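You operate a simulated robot arm through the tools that you are given. There is no shell and no other tool. Be economical: measure what you need, move in short steps, check, and stop when the job is done.

You run a simulated robot arm. Do the job below in one go: nothing can be reset, and whatever is moved stays where it is left.

TASK
Shut the bench steam off and bleed it to zero through the iron.
Fine: Dark blue lever shut first; then the iron's lever off, teal lever shut, black knob turned right back; the iron stays put.

Only the result counts: the job must be done as asked and must still hold three seconds after the hand-in. Knocking over, shifting, dropping, spilling or breaking anything else fails it.

THE ROBOT
A 6-joint arm with a fingered hand on a trunk, on a base that drives. Base frame: it is fixed to the floor where the robot stands at the start and does not move with it; the origin is under the middle of the robot, x ahead of it, y to its left, z up. Units: m, degrees, N and s.
With the tool pointing down near the work surface it reaches from about 0.56 to 0.72 m from the robot's upright axis, wherever it stands. Its first joint turns from -166.0 to 166.0 degrees. Places, roughly: bench gauge [1.3, 0.2, 1.2]; black knob [1.3, 0.1, 0.9]; dark blue lever [1.3, 0, 0.9]; small black lever [1.1, 0.1, 0.9]; teal lever [1.3, 0.3, 1]. Payload 4 kg.
The TCP is the grasp point between the finger pads, 0.02 m short of the fingertips. In the tool frame z runs along the fingers and y along their closing line. Largest opening 0.14 m; the body of the gripper starts 0.054 m behind the TCP. The gripper is a hand of 3 fingers: y runs from the thumb to the fingers, the wrist lies at [0, 0, -0.215] in the tool frame, and closing takes about 1.5 s.
Orientation is that of the tool frame in the base frame, as [roll, pitch, yaw] about the fixed x, y, z axes, in that order (R = Rz(yaw) Ry(pitch) Rx(roll)). With the fingers straight down and closing along the base's y, the tool's x points along the base's -x, its y along +y and its z along -z.

THE INTERFACE
- The arm moves only by the tool drive_tool. Its argument "motion" is a list that holds one entry, the list of rows, each a list of 6 numbers: the shift along the tool's x, y, z in m, then the turn, a rotation vector about the tool's x, y, z in degrees. In form: [[[dx, dy, dz, rx, ry, rz], ...]]. A call has 1 to 8 rows; each row is the pose to reach, as a shift and turn from the pose commanded when the call began, along the tool's axes at that moment. "jaw" is the finger opening in m, from 0 to 0.14, set as the call begins (left out, the last holds). A row lasts 0.2 s, in which the tool goes at most 0.05 m and 8.6 degrees; a call with a longer step from one row to the next is refused whole, and so is a gripper value outside its range. A pose out of reach is approached as far as the arm can. The call stops where the force on the tool passes 80 N (or 10 N more than at its start, if that is more) or the arm is blocked; 0.2 s more then pass. Each finger travels about 0.045 m/s and halts on what it meets, pressing with about 23 N; the grip force reading is that of the motor and also rises with nothing between the fingers. The clock runs only during rows and for 0.2 s after the last one: add rows that repeat a pose to give the fingers time. The reply holds the time, the measured pose of the TCP, the force on the tool along the base axes, the opening and the grip force, in the units named above and with some noise, with the torque about the TCP (base axes, N m) and any sound that the robot's microphone picked up.
- Cameras (640 x 400 px; columns grow to the right, rows downward): "scene" is now at [0.061, 0.1786, 1.6819]; the picture's right is [-0.14, -0.99, 0.00], its down [-0.69, 0.10, -0.71] and it looks along [0.71, -0.10, -0.70] (base axes); focal length 285 px, centre (320, 200). "wrist" rides on the gripper at [0.074, -0.043, -0.079] in the tool frame; the picture's right is [0.50, 0.87, 0.00], its down [-0.59, 0.34, -0.73] and it looks along [-0.64, 0.37, 0.68] (tool axes); focal length 275 px, centre (320, 200). There is no depth. A picture from a camera that has moved, and an enlarged one, comes with that camera's place and axes in the base frame and with its lens.
- grab_frame(camera): a new picture of that camera. The clock stands still meanwhile.
- slide_trunk(by): slides the trunk up (or, below 0, down) by that many m; the arm and the scene camera ride with it, the base frame stays. It gives what a move gives, with no picture.
- roll_base(legs): drives the robot by 1 to 6 legs, each [ahead, left, turn to the left] in m, m and degrees, along the robot's own axes; the way and the turn of a leg run together, so that a leg with both is an arc; at most 1.5 m and 180 degrees a leg. The arm and the cameras ride along, it lands a little off, and it stops where it bumps. It gives what a move gives.
- preshape(shape): the hand has 3 fingers and takes this shape, open, in about a second: jaw (thumb against the fingers, like two jaws); tri (thumb and two fingers); tip (a fingertip pinch); poke (one finger out to press); point (the index stretched); flat (the hand flat); cup (the hand cupped); fist (a fist). The gripper value then closes the fingers along that shape, each until it touches; the sizes above hold for jaw. It gives what a move gives, with no picture.
- pan_tilt(pan, tilt): turns the head with the scene camera to pan (to the left, within 120 degrees either way) and tilt (down, from -29 to 69), counted from straight ahead of the robot. It gives what a move gives.
- inspect(camera, box): a new picture of the part [left, top, right, bottom] of that camera's present view, enlarged. The clock stands still meanwhile.
- finish_job(): hands the job in; it is judged then, once.

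Go step by step. Nothing tells you exact positions but the pictures and the camera data: compare them with the known pose of the tool, close in by small moves and look again before you grip or let go. The budget is 120 turns and 78 pictures, counting those below and the enlarged ones. Unless the task says otherwise, let go and move clear before handing in, and close with one line.

The tools are called after ">>>" as name(argument=value, ...) on one line, values as JSON. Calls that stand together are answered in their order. drive_tool: Moves the arm, as the interface text tells. Its arguments: {"type":"object","properties":{"motion":{"type":"array","items":{"type":"array","items":{"type":"array","items":{"type":"number"}}}},"jaw":{"type":"number"}},"required":["motion"]} The other tools are called the same way: slide_trunk (by) slides the trunk up or down; preshape (shape) gives the hand a shape; roll_base (legs) drives the base; pan_tilt (pan, tilt) turns the head that bears the scene camera; grab_frame (camera) takes a picture; inspect (camera, box) takes an enlarged picture of a part of a camera's view; finish_job () hands the job in.

At the start:

```text
time: 0.0
eef_pos: [0.4757, -0.0737, 1.0898]
orientation: [-179.9, 0.0, -180.0]
force: [0.6, 0.2, -0.3]
wrist_torque: [-0.01, -0.03, 0.01]
finger_gap: 0.14
grip_force: 0.0
shape: jaw
trunk travel left (down, up): [-0.275, 0.315]
robot x, y, heading: [-0.0012, 0.0018, -0.0]
head pan, tilt: [-8.2, 44.4]
```

scene: 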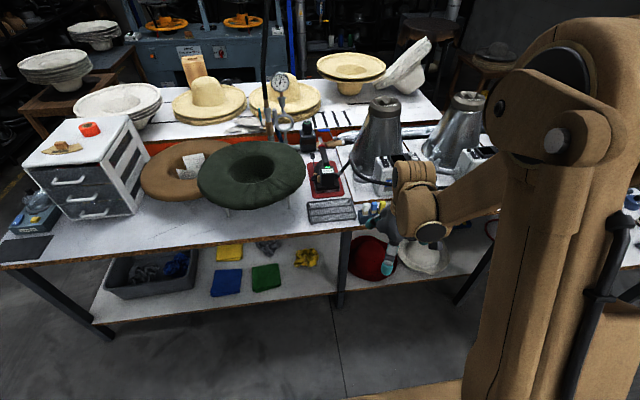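
wrist: 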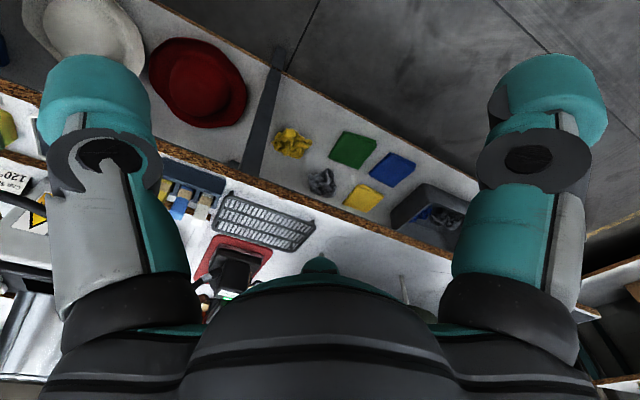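

The bench holds an iron on a red mat near (1.1, 0.1) with a gauge and valve gear behind it. I'll enlarge the valve area first.

>>> inspect(camera="scene", box=[220, 60, 380, 160])

>>> inspect(camera="scene", box=[280, 110, 380, 225])

```text
4.00 times, centred on (300, 110) of scene
camera zoom: at [0.061, 0.1786, 1.6819], right [-0.14, -0.99, 0.0], down [-0.69, 0.1, -0.71], along [0.71, -0.1, -0.7], focal length 1141 px, centre (400, 560)
```

zoom: 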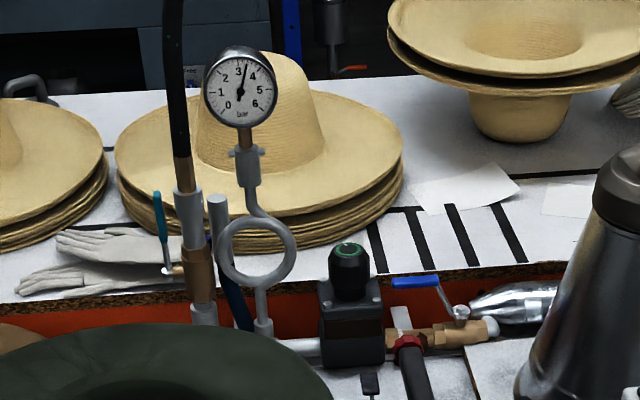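

```text
3.48 times, centred on (330, 168) of scene
camera zoom: at [0.061, 0.1786, 1.6819], right [-0.14, -0.99, 0.0], down [-0.69, 0.1, -0.71], along [0.71, -0.1, -0.7], focal length 992 px, centre (285, 313)
```

zoom: 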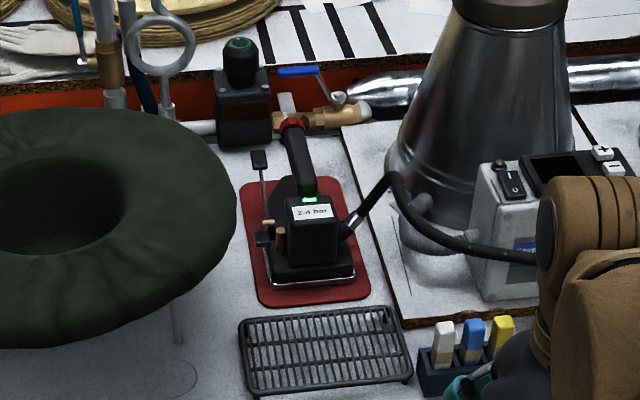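

The valve gear is readable: teal lever on the riser, gauge, black-knob regulator, blue-lever valve on the right, and the iron's small lever on its left. I'll drive closer for a second view.

>>> roll_base(legs=[[0.25, 0.1, 0]])

>>> pan_tilt(pan=-5, tilt=45)

>>> grab_frame(camera="scene")

```text
time: 1.9
eef_pos: [0.7267, 0.0303, 1.09]
orientation: [180.0, -0.1, -179.9]
force: [-0.9, -0.2, -0.6]
wrist_torque: [-0.01, 0.02, 0.04]
finger_gap: 0.1402
grip_force: 0.0
shape: jaw
trunk travel left (down, up): [-0.275, 0.315]
robot x, y, heading: [0.2501, 0.1026, 0.2]
head pan, tilt: [-8.2, 44.4]
```

```text
time: 2.5
eef_pos: [0.7256, 0.0291, 1.0903]
orientation: [180.0, 0.0, -179.8]
force: [0.1, -0.8, -0.5]
wrist_torque: [0.01, -0.01, -0.02]
finger_gap: 0.1396
grip_force: 0.0
shape: jaw
trunk travel left (down, up): [-0.275, 0.315]
robot x, y, heading: [0.2515, 0.1049, 0.3]
head pan, tilt: [-5.0, 45.0]
```

```text
73 pictures are left
camera scene: at [0.3108, 0.2846, 1.6811], right [-0.09, -1.0, 0.0], down [-0.7, 0.06, -0.71], along [0.7, -0.06, -0.71], focal length 285 px, centre (320, 200)
```

scene: 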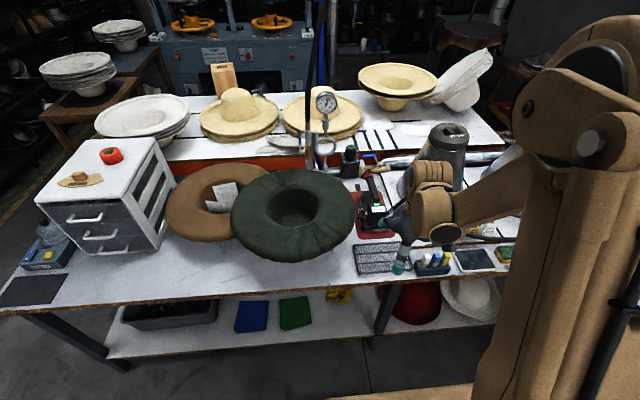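

The view is clearer now, though the arm partly hides the work area. I'll zoom in on the gear from here.

>>> inspect(camera="scene", box=[290, 80, 418, 160])

>>> inspect(camera="scene", box=[310, 150, 438, 230])

```text
5.00 times, centred on (354, 120) of scene
camera zoom: at [0.3108, 0.2846, 1.6811], right [-0.09, -1.0, 0.0], down [-0.7, 0.06, -0.71], along [0.7, -0.06, -0.71], focal length 1426 px, centre (150, 600)
```

zoom: 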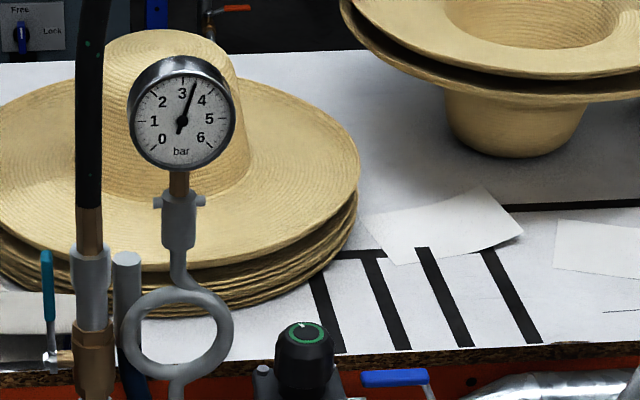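

```text
5.00 times, centred on (374, 190) of scene
camera zoom: at [0.3108, 0.2846, 1.6811], right [-0.09, -1.0, 0.0], down [-0.7, 0.06, -0.71], along [0.7, -0.06, -0.71], focal length 1426 px, centre (50, 250)
```

zoom: 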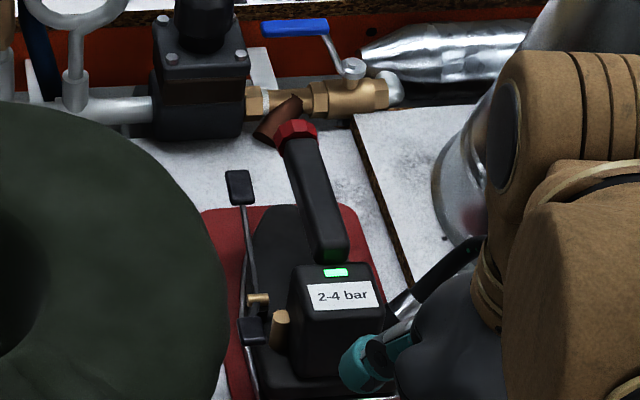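

Triangulated from two views: blue handle ≈ (1.29, −0.01, 0.94), knob top ≈ (1.30, 0.067, 0.985), teal lever ≈ (1.30, 0.283, 0.97–1.075), iron lever pad ≈ (1.10, 0.07, 0.94). I'll roll nearer the bench, then look again.

>>> roll_base(legs=[[0.15, 0.0, 0]])

>>> grab_frame(camera="scene")

>>> grab_frame(camera="wrist")

```text
time: 3.9
eef_pos: [0.8749, 0.0296, 1.0902]
orientation: [-180.0, -0.1, 180.0]
force: [0.8, 0.2, -0.2]
wrist_torque: [0.0, 0.02, -0.06]
finger_gap: 0.1398
grip_force: 0.1
shape: jaw
trunk travel left (down, up): [-0.275, 0.315]
robot x, y, heading: [0.3996, 0.1018, 0.0]
head pan, tilt: [-5.0, 45.0]
```

```text
70 pictures are left
camera scene: at [0.4608, 0.2847, 1.681], right [-0.09, -1.0, 0.0], down [-0.71, 0.06, -0.71], along [0.7, -0.06, -0.71], focal length 285 px, centre (320, 200)
```

scene: 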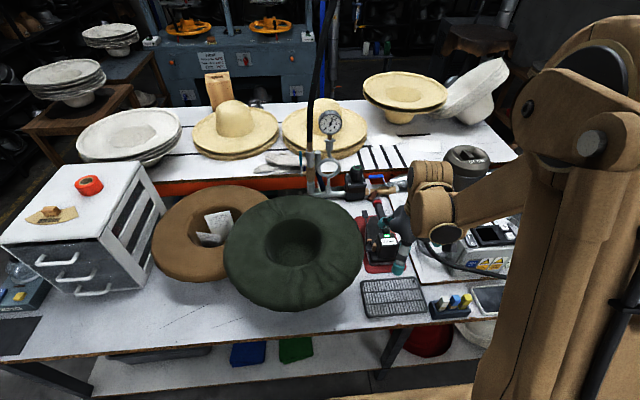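

```text
69 pictures are left
camera wrist: at [0.8004, -0.0136, 1.1689], right [-0.5, 0.87, 0.0], down [0.59, 0.34, 0.73], along [0.64, 0.37, -0.68], focal length 275 px, centre (320, 200)
```

wrist: 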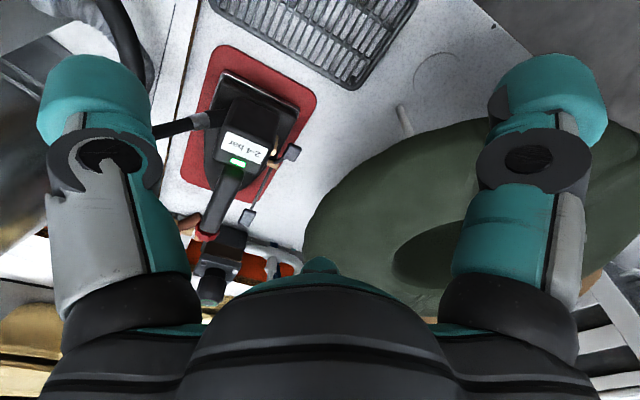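

I'll enlarge the iron's lever in the wrist view, and the valves in the scene view.

>>> inspect(camera="wrist", box=[180, 80, 340, 260])

>>> inspect(camera="scene", box=[300, 140, 420, 280])

```text
2.22 times, centred on (260, 170) of wrist
camera zoom: at [0.8004, -0.0136, 1.1689], right [-0.5, 0.87, 0.0], down [0.59, 0.34, 0.73], along [0.64, 0.37, -0.68], focal length 612 px, centre (453, 267)
```

zoom: 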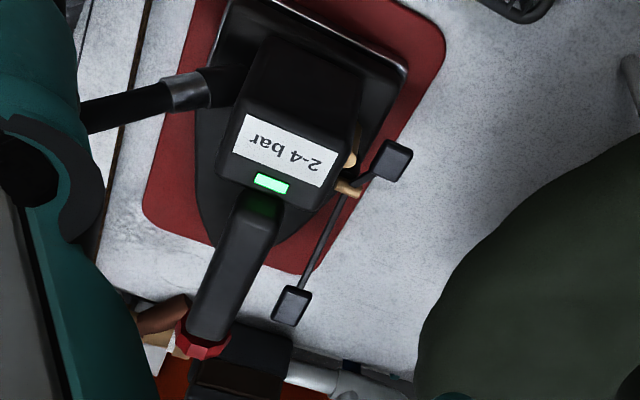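

```text
2.86 times, centred on (360, 210) of scene
camera zoom: at [0.4608, 0.2847, 1.681], right [-0.09, -1.0, 0.0], down [-0.71, 0.06, -0.71], along [0.7, -0.06, -0.71], focal length 815 px, centre (206, 171)
```

zoom: 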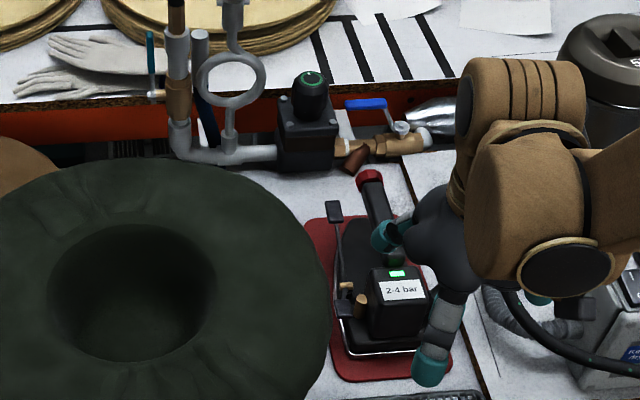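

The iron's lever is a rocker with two pads, near pad low and far pad high. The blue lever comes first, so I'll shape the hand to poke and check where the finger is.

>>> preshape(shape="poke")

>>> grab_frame(camera="wrist")

>>> inspect(camera="scene", box=[360, 140, 520, 280])

```text
time: 4.8
eef_pos: [0.8738, 0.0292, 1.0911]
orientation: [180.0, 0.0, 180.0]
force: [-0.9, 0.9, 0.1]
wrist_torque: [0.01, 0.0, -0.01]
finger_gap: 0.0
grip_force: 0.0
shape: poke
trunk travel left (down, up): [-0.275, 0.315]
robot x, y, heading: [0.3986, 0.1057, 0.1]
head pan, tilt: [-5.0, 45.0]
```

```text
66 pictures are left
camera wrist: at [0.799, -0.0136, 1.1694], right [-0.5, 0.87, 0.0], down [0.59, 0.34, 0.73], along [0.64, 0.37, -0.68], focal length 275 px, centre (320, 200)
```

wrist: 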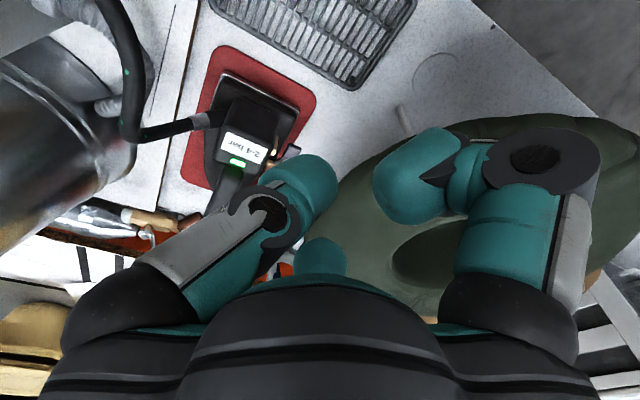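

```text
2.86 times, centred on (440, 210) of scene
camera zoom: at [0.4587, 0.2847, 1.6811], right [-0.09, -1.0, 0.0], down [-0.7, 0.06, -0.71], along [0.7, -0.06, -0.71], focal length 815 px, centre (-23, 171)
```

zoom: 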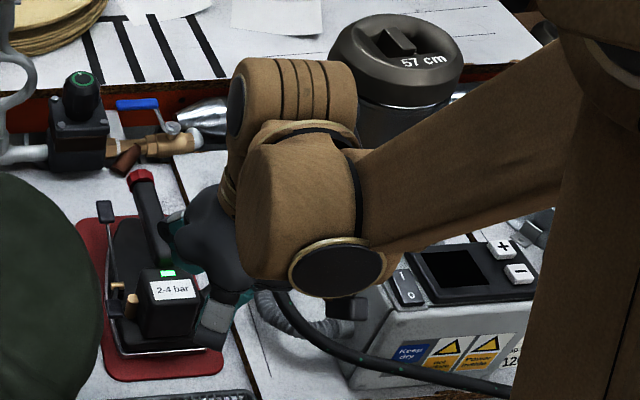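

I'll go back to the jaw shape, since closed fingers make a known tip. Then I'll look down at the base front to see how much room is left before the bench.

>>> preshape(shape="jaw")

>>> pan_tilt(pan=-5, tilt=69)

>>> grab_frame(camera="scene")

```text
time: 5.7
eef_pos: [0.8742, 0.0285, 1.0906]
orientation: [180.0, 0.1, -180.0]
force: [-0.5, 0.1, 0.1]
wrist_torque: [0.01, 0.03, 0.0]
finger_gap: 0.1401
grip_force: 0.1
shape: jaw
trunk travel left (down, up): [-0.275, 0.315]
robot x, y, heading: [0.3978, 0.1022, -0.2]
head pan, tilt: [-5.0, 45.0]
```

```text
time: 6.6
eef_pos: [0.8741, 0.0285, 1.0915]
orientation: [-179.9, 0.0, 180.0]
force: [-0.9, 0.5, -0.3]
wrist_torque: [0.01, -0.02, 0.01]
finger_gap: 0.1401
grip_force: 0.0
shape: jaw
trunk travel left (down, up): [-0.275, 0.315]
robot x, y, heading: [0.3993, 0.1046, 0.2]
head pan, tilt: [-5.0, 68.8]
```

```text
64 pictures are left
camera scene: at [0.4334, 0.2869, 1.6523], right [-0.09, -1.0, 0.0], down [-0.93, 0.08, -0.36], along [0.36, -0.03, -0.93], focal length 285 px, centre (320, 200)
```

scene: 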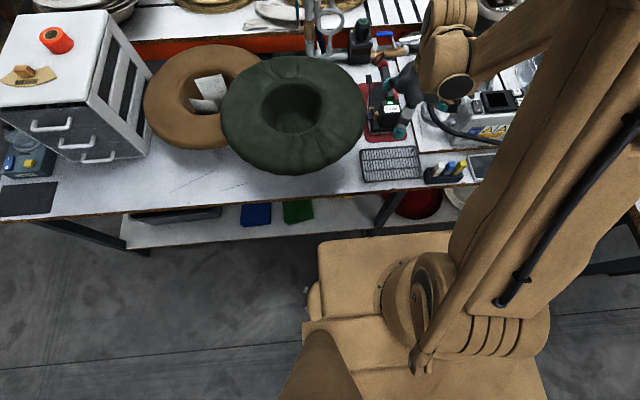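

Base clearance is tight, so I'll stay here and work with a tilted tool. I'll turn the hand about its own axis so the camera ends up on top when I tilt forward, and close the fingers.

>>> drive_tool(motion=[[[0, 0, -0.01, 0, 0, 8.5], [0, 0, -0.02, 0, 0, 17], [0, 0, -0.03, 0, 0, 25.5], [0, 0, -0.04, 0, 0, 34], [0, 0, -0.05, 0, 0, 42.5], [0, 0, -0.06, 0, 0, 51], [0, 0, -0.06, 0, 0, 59.5], [0, 0, -0.06, 0, 0, 68]]], jaw=0)

>>> drive_tool(motion=[[[0, 0, 0, 0, 0, 8.5], [0, 0, 0, 0, 0, 17], [0, 0, 0, 0, 0, 25.5], [0, 0, 0, 0, 0, 34], [0, 0, 0, 0, 0, 42.5], [0, 0, 0, 0, 0, 51], [0, 0, 0, 0, 0, 59.5], [0, 0, 0, 0, 0, 68]]])

>>> drive_tool(motion=[[[0, 0, 0, 0, 0, 8.5], [0, 0, 0, 0, 0, 17], [0, 0, 0, 0, 0, 25.5], [0, 0, 0, 0, 0, 34], [0, 0, 0, 0, 0, 42.5], [0, 0, 0, 0, 0, 44]]])

```text
time: 8.4
eef_pos: [0.8733, 0.03, 1.1516]
orientation: [179.9, 0.0, 111.9]
force: [0.9, -0.1, -0.4]
wrist_torque: [0.03, 0.03, 0.02]
finger_gap: 0.0
grip_force: 4.8
shape: jaw
trunk travel left (down, up): [-0.275, 0.315]
robot x, y, heading: [0.3986, 0.0993, -0.0]
head pan, tilt: [-5.0, 68.8]
```

```text
time: 10.2
eef_pos: [0.8724, 0.0294, 1.1513]
orientation: [179.9, -0.1, 43.9]
force: [0.1, -0.5, 0.1]
wrist_torque: [0.03, 0.02, 0.01]
finger_gap: 0.0
grip_force: 22.8
shape: jaw
trunk travel left (down, up): [-0.275, 0.315]
robot x, y, heading: [0.3968, 0.1016, 0.0]
head pan, tilt: [-5.0, 68.8]
```

```text
time: 11.6
eef_pos: [0.8742, 0.0294, 1.149]
orientation: [179.9, 0.0, 0.0]
force: [0.2, 0.0, 0.7]
wrist_torque: [-0.01, -0.03, 0.02]
finger_gap: 0.0
grip_force: 22.9
shape: jaw
trunk travel left (down, up): [-0.275, 0.315]
robot x, y, heading: [0.3991, 0.1008, 0.2]
head pan, tilt: [-5.0, 68.8]
```

Now I'll tilt the tool forward and advance halfway, then look.

>>> drive_tool(motion=[[[0.04, 0.0, 0, 0, 7, 0], [0.08, 0.0, 0, 0, 14, 0], [0.12, 0.0, 0, 0, 21, 0], [0.16, 0.0, 0, 0, 28, 0], [0.2, 0.0, 0.0, 0, 35, 0], [0.22, 0, 0, 0, 40, 0]]])

>>> pan_tilt(pan=-10, tilt=45)

>>> grab_frame(camera="scene")

>>> grab_frame(camera="wrist")

```text
time: 13.0
eef_pos: [1.0945, 0.0295, 1.1501]
orientation: [-180.0, -40.1, 0.0]
force: [-0.2, -0.9, 0.6]
wrist_torque: [0.02, -0.03, -0.02]
finger_gap: 0.0
grip_force: 23.1
shape: jaw
trunk travel left (down, up): [-0.275, 0.315]
robot x, y, heading: [0.3977, 0.1046, -0.0]
head pan, tilt: [-5.0, 68.8]
```

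```text
time: 13.9
eef_pos: [1.0943, 0.0287, 1.1509]
orientation: [-180.0, -40.0, 0.0]
force: [-0.1, 0.3, 0.4]
wrist_torque: [0.0, 0.0, 0.03]
finger_gap: 0.0
grip_force: 23.1
shape: jaw
trunk travel left (down, up): [-0.275, 0.315]
robot x, y, heading: [0.3991, 0.1051, 0.3]
head pan, tilt: [-10.0, 45.0]
```

```text
63 pictures are left
camera scene: at [0.4577, 0.2777, 1.681], right [-0.17, -0.98, 0.0], down [-0.7, 0.12, -0.71], along [0.7, -0.12, -0.71], focal length 285 px, centre (320, 200)
```

scene: 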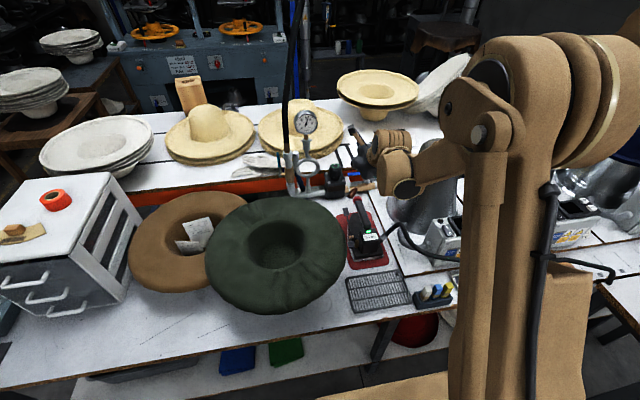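

```text
62 pictures are left
camera wrist: at [1.0997, 0.0725, 1.2578], right [0.38, -0.87, 0.32], down [-0.92, -0.34, 0.19], along [-0.05, -0.37, -0.93], focal length 275 px, centre (320, 200)
```

wrist: 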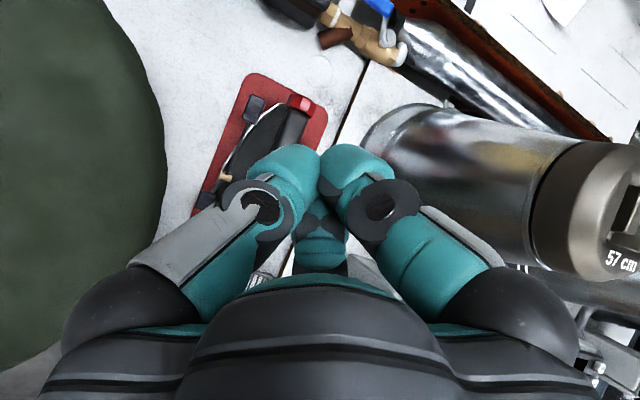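

Excellent view: fingertips, blue lever and iron are all in the wrist picture. I'll close in to hover in front of the blue lever.

>>> drive_tool(motion=[[[0.006, 0.0125, 0.034, 0, 0, 0], [0.012, 0.025, 0.068, 0, 0, 0], [0.018, 0.037, 0.1, 0, 0, 0], [0.023, 0.045, 0.125, 0, 0, 0]]])

>>> grab_frame(camera="wrist")

>>> inspect(camera="scene", box=[280, 130, 440, 230])

```text
time: 14.9
eef_pos: [1.1912, -0.0168, 1.0683]
orientation: [-180.0, -40.0, 0.0]
force: [0.1, 0.3, -0.1]
wrist_torque: [-0.03, -0.04, -0.02]
finger_gap: 0.0002
grip_force: 22.8
shape: jaw
trunk travel left (down, up): [-0.275, 0.315]
robot x, y, heading: [0.3941, 0.104, 0.0]
head pan, tilt: [-10.0, 45.0]
```

```text
61 pictures are left
camera wrist: at [1.1966, 0.0263, 1.1765], right [0.38, -0.87, 0.32], down [-0.92, -0.34, 0.19], along [-0.05, -0.37, -0.93], focal length 275 px, centre (320, 200)
```

wrist: 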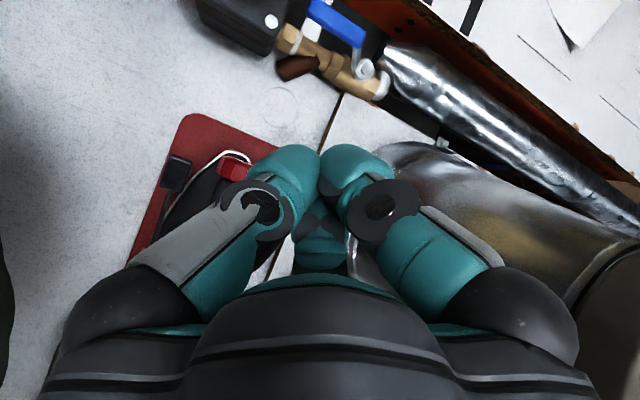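

```text
4.00 times, centred on (360, 180) of scene
camera zoom: at [0.4585, 0.2775, 1.6811], right [-0.17, -0.98, 0.0], down [-0.7, 0.12, -0.71], along [0.7, -0.12, -0.71], focal length 1141 px, centre (160, 280)
```

zoom: 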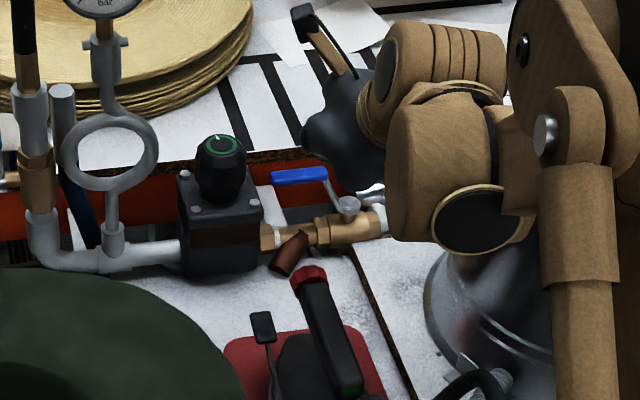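

The blue handle looks to be at x≈1.315, y≈−0.045…+0.01, z≈0.945, with its pivot at (1.32, −0.073). I'll come in along the tool axis to just short of it and check.

>>> drive_tool(motion=[[[0.002, -0.003, 0.035, 0, 0, 0], [0.004, -0.006, 0.07, 0, 0, 0], [0.005, -0.009, 0.1, 0, 0, 0]]])

>>> grab_frame(camera="wrist")

>>> inspect(camera="scene", box=[320, 140, 420, 220])

```text
time: 15.7
eef_pos: [1.261, -0.0078, 0.9948]
orientation: [179.9, -39.9, 0.0]
force: [0.0, -0.6, -0.3]
wrist_torque: [-0.01, 0.03, 0.0]
finger_gap: 0.0002
grip_force: 22.7
shape: jaw
trunk travel left (down, up): [-0.275, 0.315]
robot x, y, heading: [0.3971, 0.1008, -0.3]
head pan, tilt: [-10.0, 45.0]
```

```text
59 pictures are left
camera wrist: at [1.2662, 0.0356, 1.1044], right [0.38, -0.87, 0.32], down [-0.92, -0.34, 0.19], along [-0.05, -0.37, -0.93], focal length 275 px, centre (320, 200)
```

wrist: 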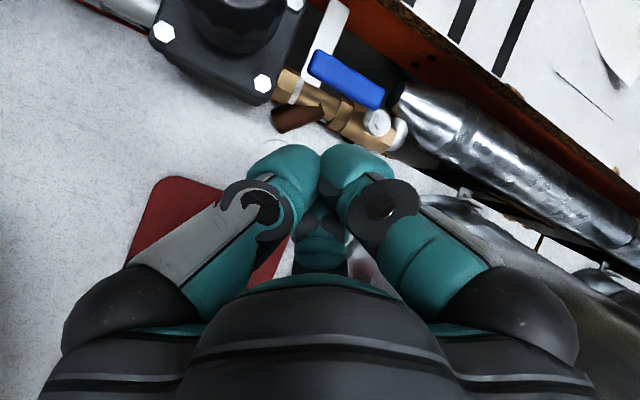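

```text
5.00 times, centred on (370, 180) of scene
camera zoom: at [0.4594, 0.2777, 1.681], right [-0.17, -0.98, 0.0], down [-0.7, 0.12, -0.71], along [0.7, -0.12, -0.71], focal length 1426 px, centre (70, 300)
```

zoom: 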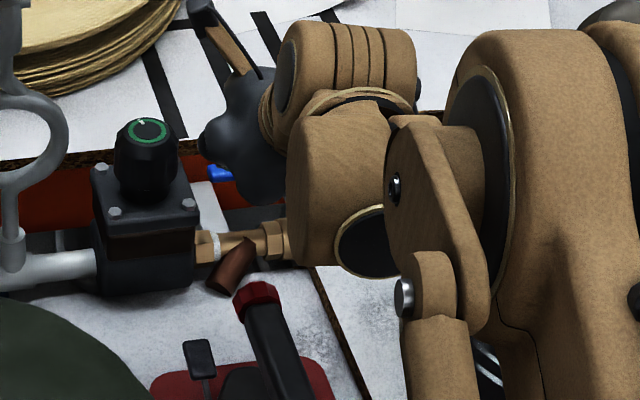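

Combining close views puts the blue handle lower and further back: about (1.345, −0.057…0, 0.905) with its pivot at (1.34, −0.078). I'll steepen the tool slightly to clear the iron's handle, then descend in front of the handle.

>>> drive_tool(motion=[[[-0.002, 0.002, 0.024, 0, -2, 0], [-0.004, 0.004, 0.048, 0, -4, 0], [-0.006, 0.006, 0.071, 0, -6, 0]]])

>>> grab_frame(camera="wrist")

```text
time: 16.5
eef_pos: [1.2818, -0.0086, 0.9513]
orientation: [179.9, -33.9, 0.0]
force: [-0.5, 0.0, 1.0]
wrist_torque: [0.0, 0.02, -0.02]
finger_gap: 0.0001
grip_force: 22.8
shape: jaw
out of reach, approached as far as the arm can: row 3
trunk travel left (down, up): [-0.275, 0.315]
robot x, y, heading: [0.3935, 0.1057, 0.1]
head pan, tilt: [-10.0, 45.0]
```

```text
57 pictures are left
camera wrist: at [1.2986, 0.0337, 1.0587], right [0.41, -0.87, 0.28], down [-0.9, -0.34, 0.28], along [-0.15, -0.37, -0.92], focal length 275 px, centre (320, 200)
```

wrist: 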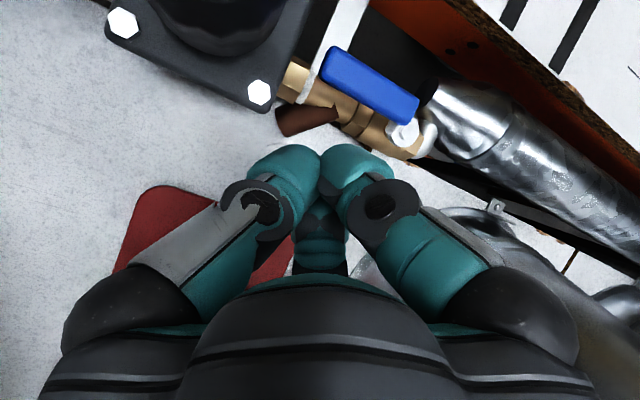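

The arm is at its reach limit here, so I'll look at its configuration to decide whether the trunk should go up or down.

>>> pan_tilt(pan=-35, tilt=45)

>>> grab_frame(camera="scene")

```text
time: 17.4
eef_pos: [1.2821, -0.0091, 0.9509]
orientation: [179.9, -34.0, 0.0]
force: [0.7, 0.3, 0.7]
wrist_torque: [-0.01, -0.01, 0.0]
finger_gap: 0.0
grip_force: 22.9
shape: jaw
trunk travel left (down, up): [-0.275, 0.315]
robot x, y, heading: [0.3933, 0.0985, -0.2]
head pan, tilt: [-35.0, 45.0]
```

```text
56 pictures are left
camera scene: at [0.4446, 0.2452, 1.6811], right [-0.57, -0.82, 0.0], down [-0.58, 0.41, -0.71], along [0.58, -0.41, -0.71], focal length 285 px, centre (320, 200)
```

scene: 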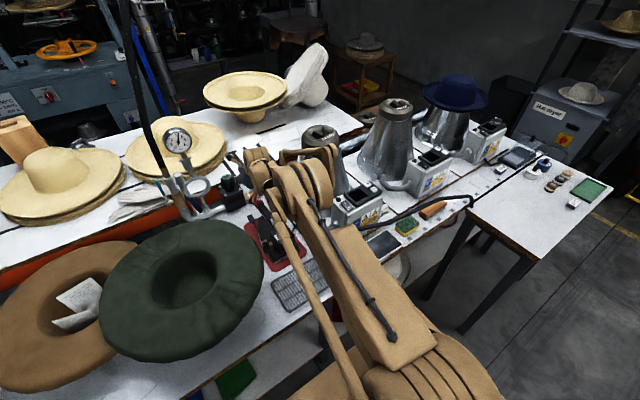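

The arm is nearly straight, with its shoulder at roughly z 1.3. Lowering the trunk will bring the shoulder level with the wrist and gain reach, so I'll raise the hand first, then lower the trunk, checking base clearance as well.

>>> drive_tool(motion=[[[0.012, 0, -0.04, 0, 0, 0], [0.024, 0, -0.08, 0, 0, 0], [0.036, 0, -0.12, 0, 0, 0], [0.048, 0, -0.16, 0, 0, 0]]])

>>> pan_tilt(pan=-15, tilt=69)

>>> grab_frame(camera="scene")

>>> slide_trunk(by=-0.1)

>>> grab_frame(camera="scene")

```text
time: 18.4
eef_pos: [1.2316, -0.0096, 1.1123]
orientation: [-179.9, -34.0, 0.1]
force: [0.0, 0.8, 0.0]
wrist_torque: [-0.01, 0.01, -0.01]
finger_gap: 0.0
grip_force: 23.0
shape: jaw
trunk travel left (down, up): [-0.275, 0.315]
robot x, y, heading: [0.3943, 0.102, -0.0]
head pan, tilt: [-35.0, 45.0]
```

```text
time: 19.2
eef_pos: [1.2328, -0.0099, 1.1103]
orientation: [-180.0, -34.1, 0.0]
force: [0.0, -0.7, 0.2]
wrist_torque: [0.0, 0.0, -0.02]
finger_gap: 0.0
grip_force: 23.0
shape: jaw
trunk travel left (down, up): [-0.275, 0.315]
robot x, y, heading: [0.399, 0.1037, -0.1]
head pan, tilt: [-15.0, 68.8]
```

```text
55 pictures are left
camera scene: at [0.4319, 0.2773, 1.6523], right [-0.26, -0.97, 0.0], down [-0.9, 0.24, -0.36], along [0.35, -0.09, -0.93], focal length 285 px, centre (320, 200)
```

scene: 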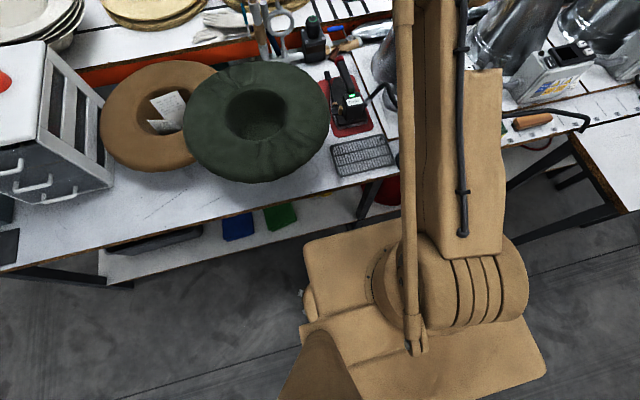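

```text
time: 20.6
eef_pos: [1.2325, -0.0094, 1.0106]
orientation: [179.9, -33.9, 0.1]
force: [-0.3, 0.0, -0.1]
wrist_torque: [0.01, 0.0, 0.0]
finger_gap: 0.0001
grip_force: 23.3
shape: jaw
trunk travel left (down, up): [-0.175, 0.415]
robot x, y, heading: [0.3972, 0.1012, 0.1]
head pan, tilt: [-15.0, 68.8]
```

```text
54 pictures are left
camera scene: at [0.4316, 0.2773, 1.5524], right [-0.26, -0.97, 0.0], down [-0.9, 0.24, -0.36], along [0.35, -0.09, -0.93], focal length 285 px, centre (320, 200)
```

scene: 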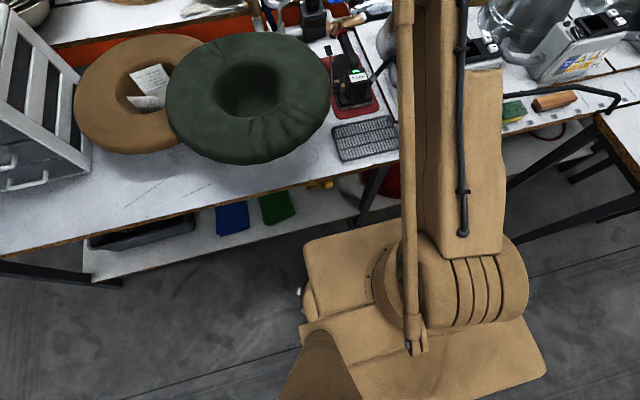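

The tan plate rides with the trunk, so it's the torso and not the base, which leaves more room than I thought. I'll edge ahead 6 cm.

>>> roll_base(legs=[[0.06, 0.0, 0]])

```text
time: 21.5
eef_pos: [1.2944, -0.0104, 1.0091]
orientation: [-180.0, -34.1, -0.1]
force: [0.7, 0.7, -0.7]
wrist_torque: [0.0, -0.02, -0.01]
finger_gap: 0.0
grip_force: 22.6
shape: jaw
trunk travel left (down, up): [-0.175, 0.415]
robot x, y, heading: [0.4558, 0.1029, 0.1]
head pan, tilt: [-15.0, 68.8]
```

No bump. Now I'll lower the tip to just in front of the handle.

>>> drive_tool(motion=[[[-0.014, 0.001, 0.0255, 0, 0, 0], [-0.028, 0.002, 0.051, 0, 0, 0], [-0.042, 0.004, 0.0766, 0, 0, 0]]])

>>> grab_frame(camera="wrist")

```text
time: 22.3
eef_pos: [1.3014, -0.0143, 0.9221]
orientation: [180.0, -34.0, -0.1]
force: [-0.8, 0.4, -0.7]
wrist_torque: [-0.03, 0.03, -0.02]
finger_gap: 0.0
grip_force: 22.8
shape: jaw
trunk travel left (down, up): [-0.175, 0.415]
robot x, y, heading: [0.4549, 0.1004, -0.4]
head pan, tilt: [-15.0, 68.8]
```

```text
53 pictures are left
camera wrist: at [1.3186, 0.0277, 1.0289], right [0.41, -0.87, 0.28], down [-0.9, -0.34, 0.28], along [-0.15, -0.37, -0.92], focal length 275 px, centre (320, 200)
```

wrist: 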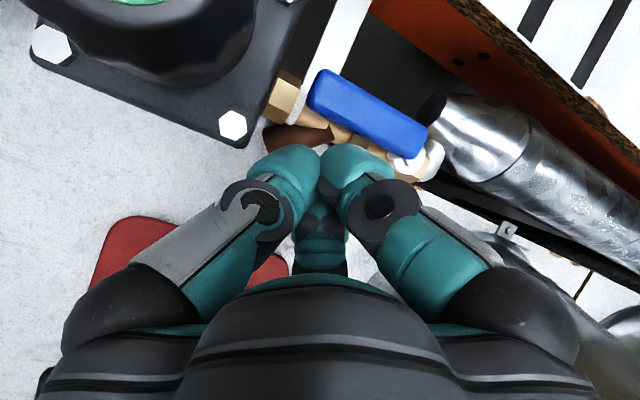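

The tip is at handle height, about 1 cm short. I'll push the handle away (clockwise seen from above), following its arc, the first half now.

>>> drive_tool(motion=[[[0.0066, 0, 0.0045, 0, 0, 0], [0.0116, 0, 0.0078, 0, 0, 0], [0.0166, 0.0, 0.0112, 0, 0, 0], [0.022, 0.002, 0.0148, 0, 0, 0], [0.0274, 0.004, 0.0184, 0, 0, 0]]])

>>> grab_frame(camera="wrist")

```text
time: 23.5
eef_pos: [1.3217, -0.0181, 0.9254]
orientation: [-180.0, -33.4, -0.1]
force: [-43.1, 3.8, 10.1]
wrist_torque: [-0.08, 0.42, 0.36]
finger_gap: 0.0001
grip_force: 22.4
shape: jaw
trunk travel left (down, up): [-0.175, 0.415]
robot x, y, heading: [0.4548, 0.0985, -0.4]
head pan, tilt: [-15.0, 68.8]
stopped in row 5: the force on the tool passed its limit at 88 N (the readings are from after the stop); the commanded pose is now the measured one
```

```text
52 pictures are left
camera wrist: at [1.338, 0.0254, 1.0322], right [0.42, -0.87, 0.28], down [-0.89, -0.34, 0.29], along [-0.16, -0.37, -0.92], focal length 275 px, centre (320, 200)
```

wrist: 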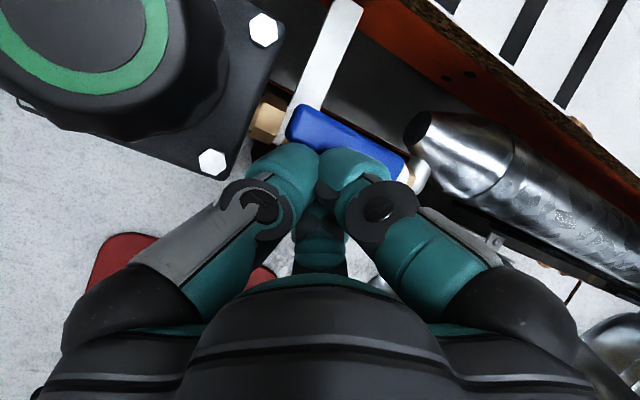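

It's solid in that direction: 88 N and no movement. The valve must shut the other way, handle towards the robot, so I'll back off, lift, and go in behind the handle.

>>> drive_tool(motion=[[[-0.01, 0, -0.0066, 0, 0, 0], [0.004, -0.002, -0.03, 0, 0, 0], [0.026, -0.005, -0.061, 0, 0, 0]]])

>>> roll_base(legs=[[0.03, 0.0, 0]])

```text
time: 24.3
eef_pos: [1.3157, -0.0107, 0.9869]
orientation: [180.0, -33.3, 0.1]
force: [-0.5, 0.5, -0.1]
wrist_torque: [0.01, -0.04, 0.02]
finger_gap: 0.0
grip_force: 23.1
shape: jaw
trunk travel left (down, up): [-0.175, 0.415]
robot x, y, heading: [0.4569, 0.1025, -0.4]
head pan, tilt: [-15.0, 68.8]
```

```text
time: 25.1
eef_pos: [1.3473, -0.0109, 0.9864]
orientation: [-179.9, -33.2, 0.0]
force: [0.1, -0.9, -0.9]
wrist_torque: [0.0, -0.01, 0.03]
finger_gap: 0.0001
grip_force: 23.3
shape: jaw
trunk travel left (down, up): [-0.175, 0.415]
robot x, y, heading: [0.488, 0.1011, -0.3]
head pan, tilt: [-15.0, 68.8]
```

>>> drive_tool(motion=[[[0.008, 0, 0.008, 0, -2.5, 0], [0.009, 0.001, 0.02, 0, -5, 0]]])

>>> grab_frame(camera="wrist")

```text
time: 25.7
eef_pos: [1.3628, -0.0124, 0.9753]
orientation: [-180.0, -28.2, 0.0]
force: [-0.4, -0.1, -1.0]
wrist_torque: [0.0, -0.04, -0.01]
finger_gap: 0.0
grip_force: 22.7
shape: jaw
trunk travel left (down, up): [-0.175, 0.415]
robot x, y, heading: [0.4871, 0.1064, -0.2]
head pan, tilt: [-15.0, 68.8]
```

```text
51 pictures are left
camera wrist: at [1.3899, 0.0309, 1.0799], right [0.44, -0.87, 0.24], down [-0.87, -0.34, 0.37], along [-0.24, -0.37, -0.9], focal length 275 px, centre (320, 200)
```

wrist: 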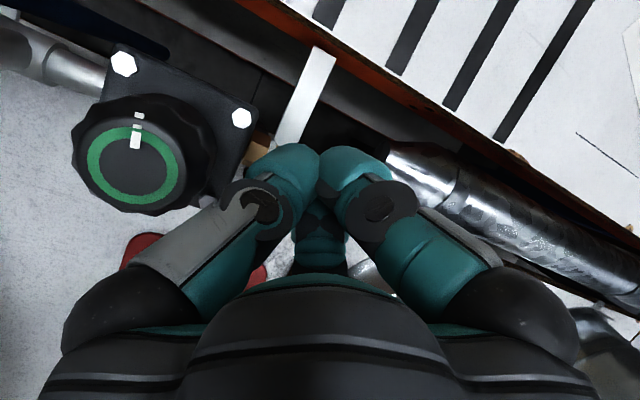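

The handle lies just behind and under the fingertips. I'll ease forward and down behind it.

>>> drive_tool(motion=[[[0.01, 0, 0.006, 0, 0, 0], [0.002, 0, 0.02, 0, 0, 0], [-0.007, 0, 0.036, 0, 0, 0], [-0.016, 0, 0.0528, 0, 0, 0]]])

>>> grab_frame(camera="wrist")

```text
time: 26.7
eef_pos: [1.3729, -0.0119, 0.9239]
orientation: [-179.9, -28.6, 0.0]
force: [2.2, -0.3, 15.7]
wrist_torque: [-0.07, 0.33, 0.04]
finger_gap: 0.0
grip_force: 22.8
shape: jaw
trunk travel left (down, up): [-0.175, 0.415]
robot x, y, heading: [0.4873, 0.0984, -0.2]
head pan, tilt: [-15.0, 68.8]
```

```text
50 pictures are left
camera wrist: at [1.3995, 0.031, 1.029], right [0.44, -0.87, 0.24], down [-0.87, -0.34, 0.37], along [-0.24, -0.37, -0.9], focal length 275 px, centre (320, 200)
```

wrist: 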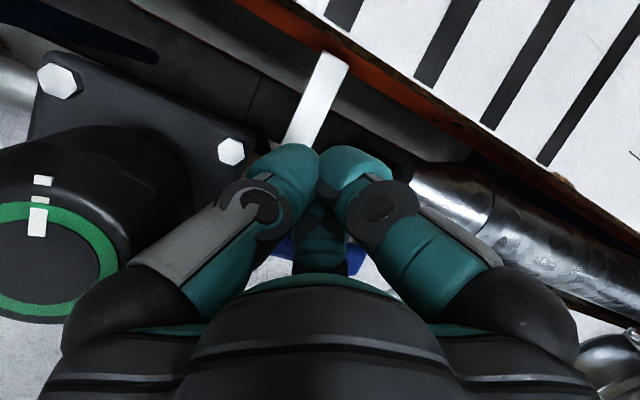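

A third finger behind the pair is resting on the handle. I'll lift a little, go about 13 mm further back and come down again.

>>> drive_tool(motion=[[[0.007, 0, -0.013, 0, 0, 0], [0.0177, 0, -0.0074, 0, 0, 0], [0.009, 0, 0.0106, 0, 0, 0], [0.0055, 0, 0.0195, 0, 0, 0]]])

>>> grab_frame(camera="wrist")

```text
time: 27.7
eef_pos: [1.3857, -0.0147, 0.9138]
orientation: [-179.9, -28.7, -0.4]
force: [20.7, -12.0, 58.4]
wrist_torque: [2.66, 2.68, -0.72]
finger_gap: 0.0
grip_force: 23.3
shape: jaw
trunk travel left (down, up): [-0.175, 0.415]
robot x, y, heading: [0.4893, 0.1035, -0.4]
head pan, tilt: [-15.0, 68.8]
```

```text
49 pictures are left
camera wrist: at [1.4126, 0.0284, 1.0188], right [0.43, -0.87, 0.24], down [-0.87, -0.34, 0.36], along [-0.23, -0.36, -0.9], focal length 275 px, centre (320, 200)
```

wrist: 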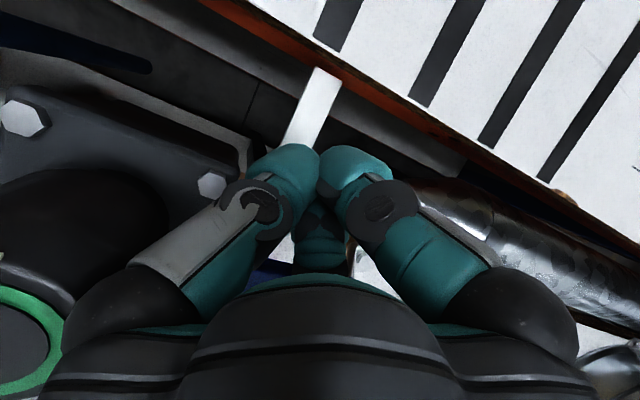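

The 58 N and its torque show the palm pressing on the black knob, so I'm lifting off straight away. I'll open the hand partly, so that a single finger can hook behind the handle with the palm further right.

>>> drive_tool(motion=[[[0.0192, 0.004, -0.035, 0, 0, 0], [0.033, 0.026, -0.061, 0, 0, 0], [0.033, 0.026, -0.061, 0, 0, 0], [0.033, 0.026, -0.061, 0, 0, 0], [0.033, 0.026, -0.061, 0, 0, 0]]], jaw=0.05)

>>> grab_frame(camera="wrist")

```text
time: 28.9
eef_pos: [1.3899, -0.0376, 0.9733]
orientation: [-180.0, -28.3, 0.0]
force: [0.0, 0.2, 0.2]
wrist_torque: [-0.01, -0.04, 0.0]
finger_gap: 0.0496
grip_force: 0.1
shape: jaw
trunk travel left (down, up): [-0.175, 0.415]
robot x, y, heading: [0.4892, 0.1034, 0.0]
head pan, tilt: [-15.0, 68.8]
```

```text
48 pictures are left
camera wrist: at [1.4169, 0.006, 1.0788], right [0.44, -0.87, 0.24], down [-0.87, -0.34, 0.37], along [-0.24, -0.37, -0.9], focal length 275 px, centre (320, 200)
```

wrist: 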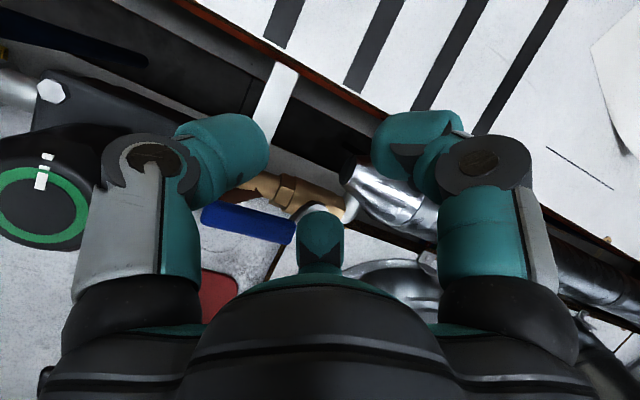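

With the hand partly open I can see the handle between the fingers. A single stretched finger would be cleaner, so I'll lift and see what the "point" shape looks like.

>>> drive_tool(motion=[[[0.019, 0, -0.035, 0, 0, 0], [0.0235, 0, -0.044, 0, 0, 0]]])

>>> preshape(shape="point")

>>> grab_frame(camera="wrist")

```text
time: 29.5
eef_pos: [1.3887, -0.037, 1.0238]
orientation: [179.9, -28.3, 0.0]
force: [-0.8, 0.4, -0.1]
wrist_torque: [0.0, -0.05, 0.0]
finger_gap: 0.0495
grip_force: 0.0
shape: jaw
trunk travel left (down, up): [-0.175, 0.415]
robot x, y, heading: [0.485, 0.1013, -0.1]
head pan, tilt: [-15.0, 68.8]
```

```text
time: 30.4
eef_pos: [1.3886, -0.0367, 1.0241]
orientation: [-179.9, -28.2, 0.1]
force: [-0.9, -0.4, 0.1]
wrist_torque: [-0.03, -0.04, 0.01]
finger_gap: 0.0
grip_force: 0.0
shape: point
trunk travel left (down, up): [-0.175, 0.415]
robot x, y, heading: [0.4855, 0.0979, -0.1]
head pan, tilt: [-15.0, 68.8]
```

```text
47 pictures are left
camera wrist: at [1.4153, 0.0059, 1.1294], right [0.44, -0.87, 0.24], down [-0.87, -0.34, 0.37], along [-0.24, -0.37, -0.9], focal length 275 px, centre (320, 200)
```

wrist: 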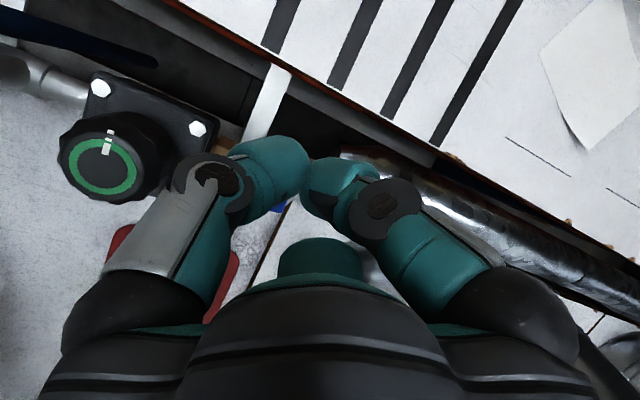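

The "point" shape isn't usable for hooking. Going back to jaw, I'll turn the hand 180° about its axis so the third finger sits on the far, higher side and one front finger can go behind the handle.

>>> preshape(shape="jaw")

>>> drive_tool(motion=[[[-0.005, 0.002, -0.02, 0, 0, -8.5], [-0.01, 0.004, -0.04, 0, 0, -17], [-0.01, 0.004, -0.04, 0, 0, -25.5], [-0.01, 0.004, -0.04, 0, 0, -34], [-0.01, 0.004, -0.04, 0, 0, -42.5], [-0.01, 0.004, -0.04, 0, 0, -51], [-0.01, 0.004, -0.04, 0, 0, -59.5], [-0.01, 0.004, -0.04, 0, 0, -68]]], jaw=0.05)

>>> drive_tool(motion=[[[0, 0, 0, 0, 0, -8.5], [0, 0, 0, 0, 0, -17], [0, 0, 0, 0, 0, -25.5], [0, 0, 0, 0, 0, -34], [0, 0, 0, 0, 0, -42.5], [0, 0, 0, 0, 0, -51], [0, 0, 0, 0, 0, -59.5], [0, 0, 0, 0, 0, -68]]])

>>> drive_tool(motion=[[[0, 0, 0, 0, 0, -8.5], [0, 0, 0, 0, 0, -17], [0, 0, 0, 0, 0, -25.5], [0, 0, 0, 0, 0, -34], [0, 0, 0, 0, 0, -42.5], [0, 0, 0, 0, 0, -44]]])

>>> grab_frame(camera="wrist")

```text
time: 31.3
eef_pos: [1.3879, -0.0371, 1.0241]
orientation: [180.0, -28.3, 0.0]
force: [-0.2, 0.3, 0.1]
wrist_torque: [0.0, 0.01, -0.02]
finger_gap: 0.14
grip_force: 0.0
shape: jaw
trunk travel left (down, up): [-0.175, 0.415]
robot x, y, heading: [0.4877, 0.1017, 0.1]
head pan, tilt: [-15.0, 68.8]
```

```text
time: 33.1
eef_pos: [1.3612, -0.0423, 1.0559]
orientation: [153.4, -10.2, 70.4]
force: [0.5, 0.3, 0.5]
wrist_torque: [-0.01, 0.03, 0.0]
finger_gap: 0.0507
grip_force: 0.0
shape: jaw
trunk travel left (down, up): [-0.175, 0.415]
robot x, y, heading: [0.4862, 0.1015, -0.2]
head pan, tilt: [-15.0, 68.8]
```

```text
time: 34.9
eef_pos: [1.36, -0.0423, 1.0552]
orientation: [159.4, 20.0, 132.6]
force: [0.2, 0.2, -0.6]
wrist_torque: [-0.02, 0.04, 0.0]
finger_gap: 0.0502
grip_force: 0.0
shape: jaw
trunk travel left (down, up): [-0.175, 0.415]
robot x, y, heading: [0.4891, 0.098, 0.1]
head pan, tilt: [-15.0, 68.8]
```

```text
time: 36.3
eef_pos: [1.3606, -0.0409, 1.0552]
orientation: [-179.8, 28.3, -179.8]
force: [0.0, 0.4, 0.0]
wrist_torque: [0.03, 0.01, -0.03]
finger_gap: 0.0503
grip_force: 0.0
shape: jaw
trunk travel left (down, up): [-0.175, 0.415]
robot x, y, heading: [0.4846, 0.1039, -0.2]
head pan, tilt: [-15.0, 68.8]
```

```text
46 pictures are left
camera wrist: at [1.2574, -0.0842, 1.0902], right [-0.44, 0.86, -0.24], down [0.17, 0.34, 0.93], along [0.88, 0.37, -0.3], focal length 275 px, centre (320, 200)
```

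wrist: 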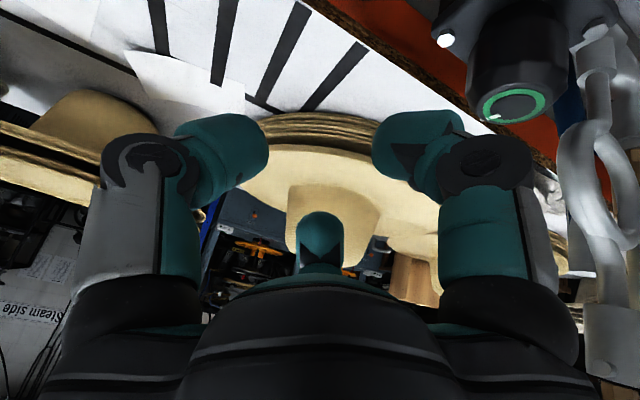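

Now I'll descend so the finger on the left side comes down just behind the handle, watching the force.

>>> drive_tool(motion=[[[0.014, -0.001, 0.032, 0, 0, 0], [0.028, -0.001, 0.064, 0, 0, 0], [0.04, -0.001, 0.09, 0, 0, 0]]])

>>> grab_frame(camera="wrist")

```text
time: 37.1
eef_pos: [1.3682, -0.0431, 0.9587]
orientation: [180.0, 28.3, -180.0]
force: [0.3, -0.6, 0.0]
wrist_torque: [-0.02, -0.02, -0.02]
finger_gap: 0.0506
grip_force: 0.1
shape: jaw
trunk travel left (down, up): [-0.175, 0.415]
robot x, y, heading: [0.4885, 0.1013, 0.4]
head pan, tilt: [-15.0, 68.8]
```

```text
45 pictures are left
camera wrist: at [1.2636, -0.0856, 0.9923], right [-0.44, 0.87, -0.24], down [0.17, 0.34, 0.93], along [0.88, 0.37, -0.3], focal length 275 px, centre (320, 200)
```

wrist: 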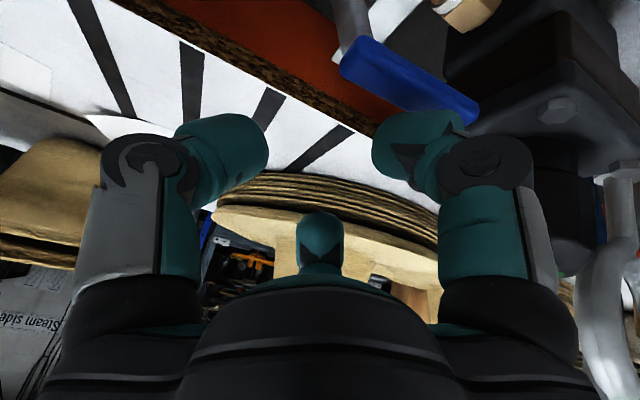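

>>> drive_tool(motion=[[[0.008, 0, 0.017, 0, 0, 0], [0.0157, 0, 0.0335, 0, 0, 0]]])

>>> grab_frame(camera="wrist")

```text
time: 37.9
eef_pos: [1.3615, -0.035, 0.9325]
orientation: [179.7, 28.8, -179.8]
force: [-30.6, 7.5, 58.8]
wrist_torque: [1.11, 2.15, 0.35]
finger_gap: 0.051
grip_force: 0.1
shape: jaw
trunk travel left (down, up): [-0.175, 0.415]
robot x, y, heading: [0.4854, 0.0972, 0.1]
head pan, tilt: [-15.0, 68.8]
stopped in row 2: the force on the tool passed its limit at 84 N (the readings are from after the stop); the commanded pose is now the measured one
```

```text
44 pictures are left
camera wrist: at [1.2582, -0.0777, 0.9667], right [-0.44, 0.86, -0.24], down [0.16, 0.34, 0.93], along [0.88, 0.37, -0.29], focal length 275 px, centre (320, 200)
```

wrist: 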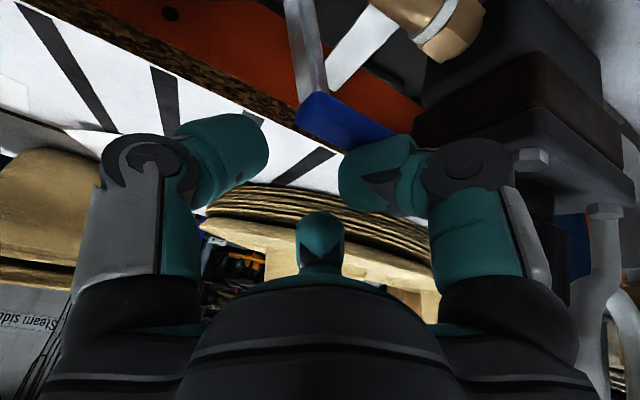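

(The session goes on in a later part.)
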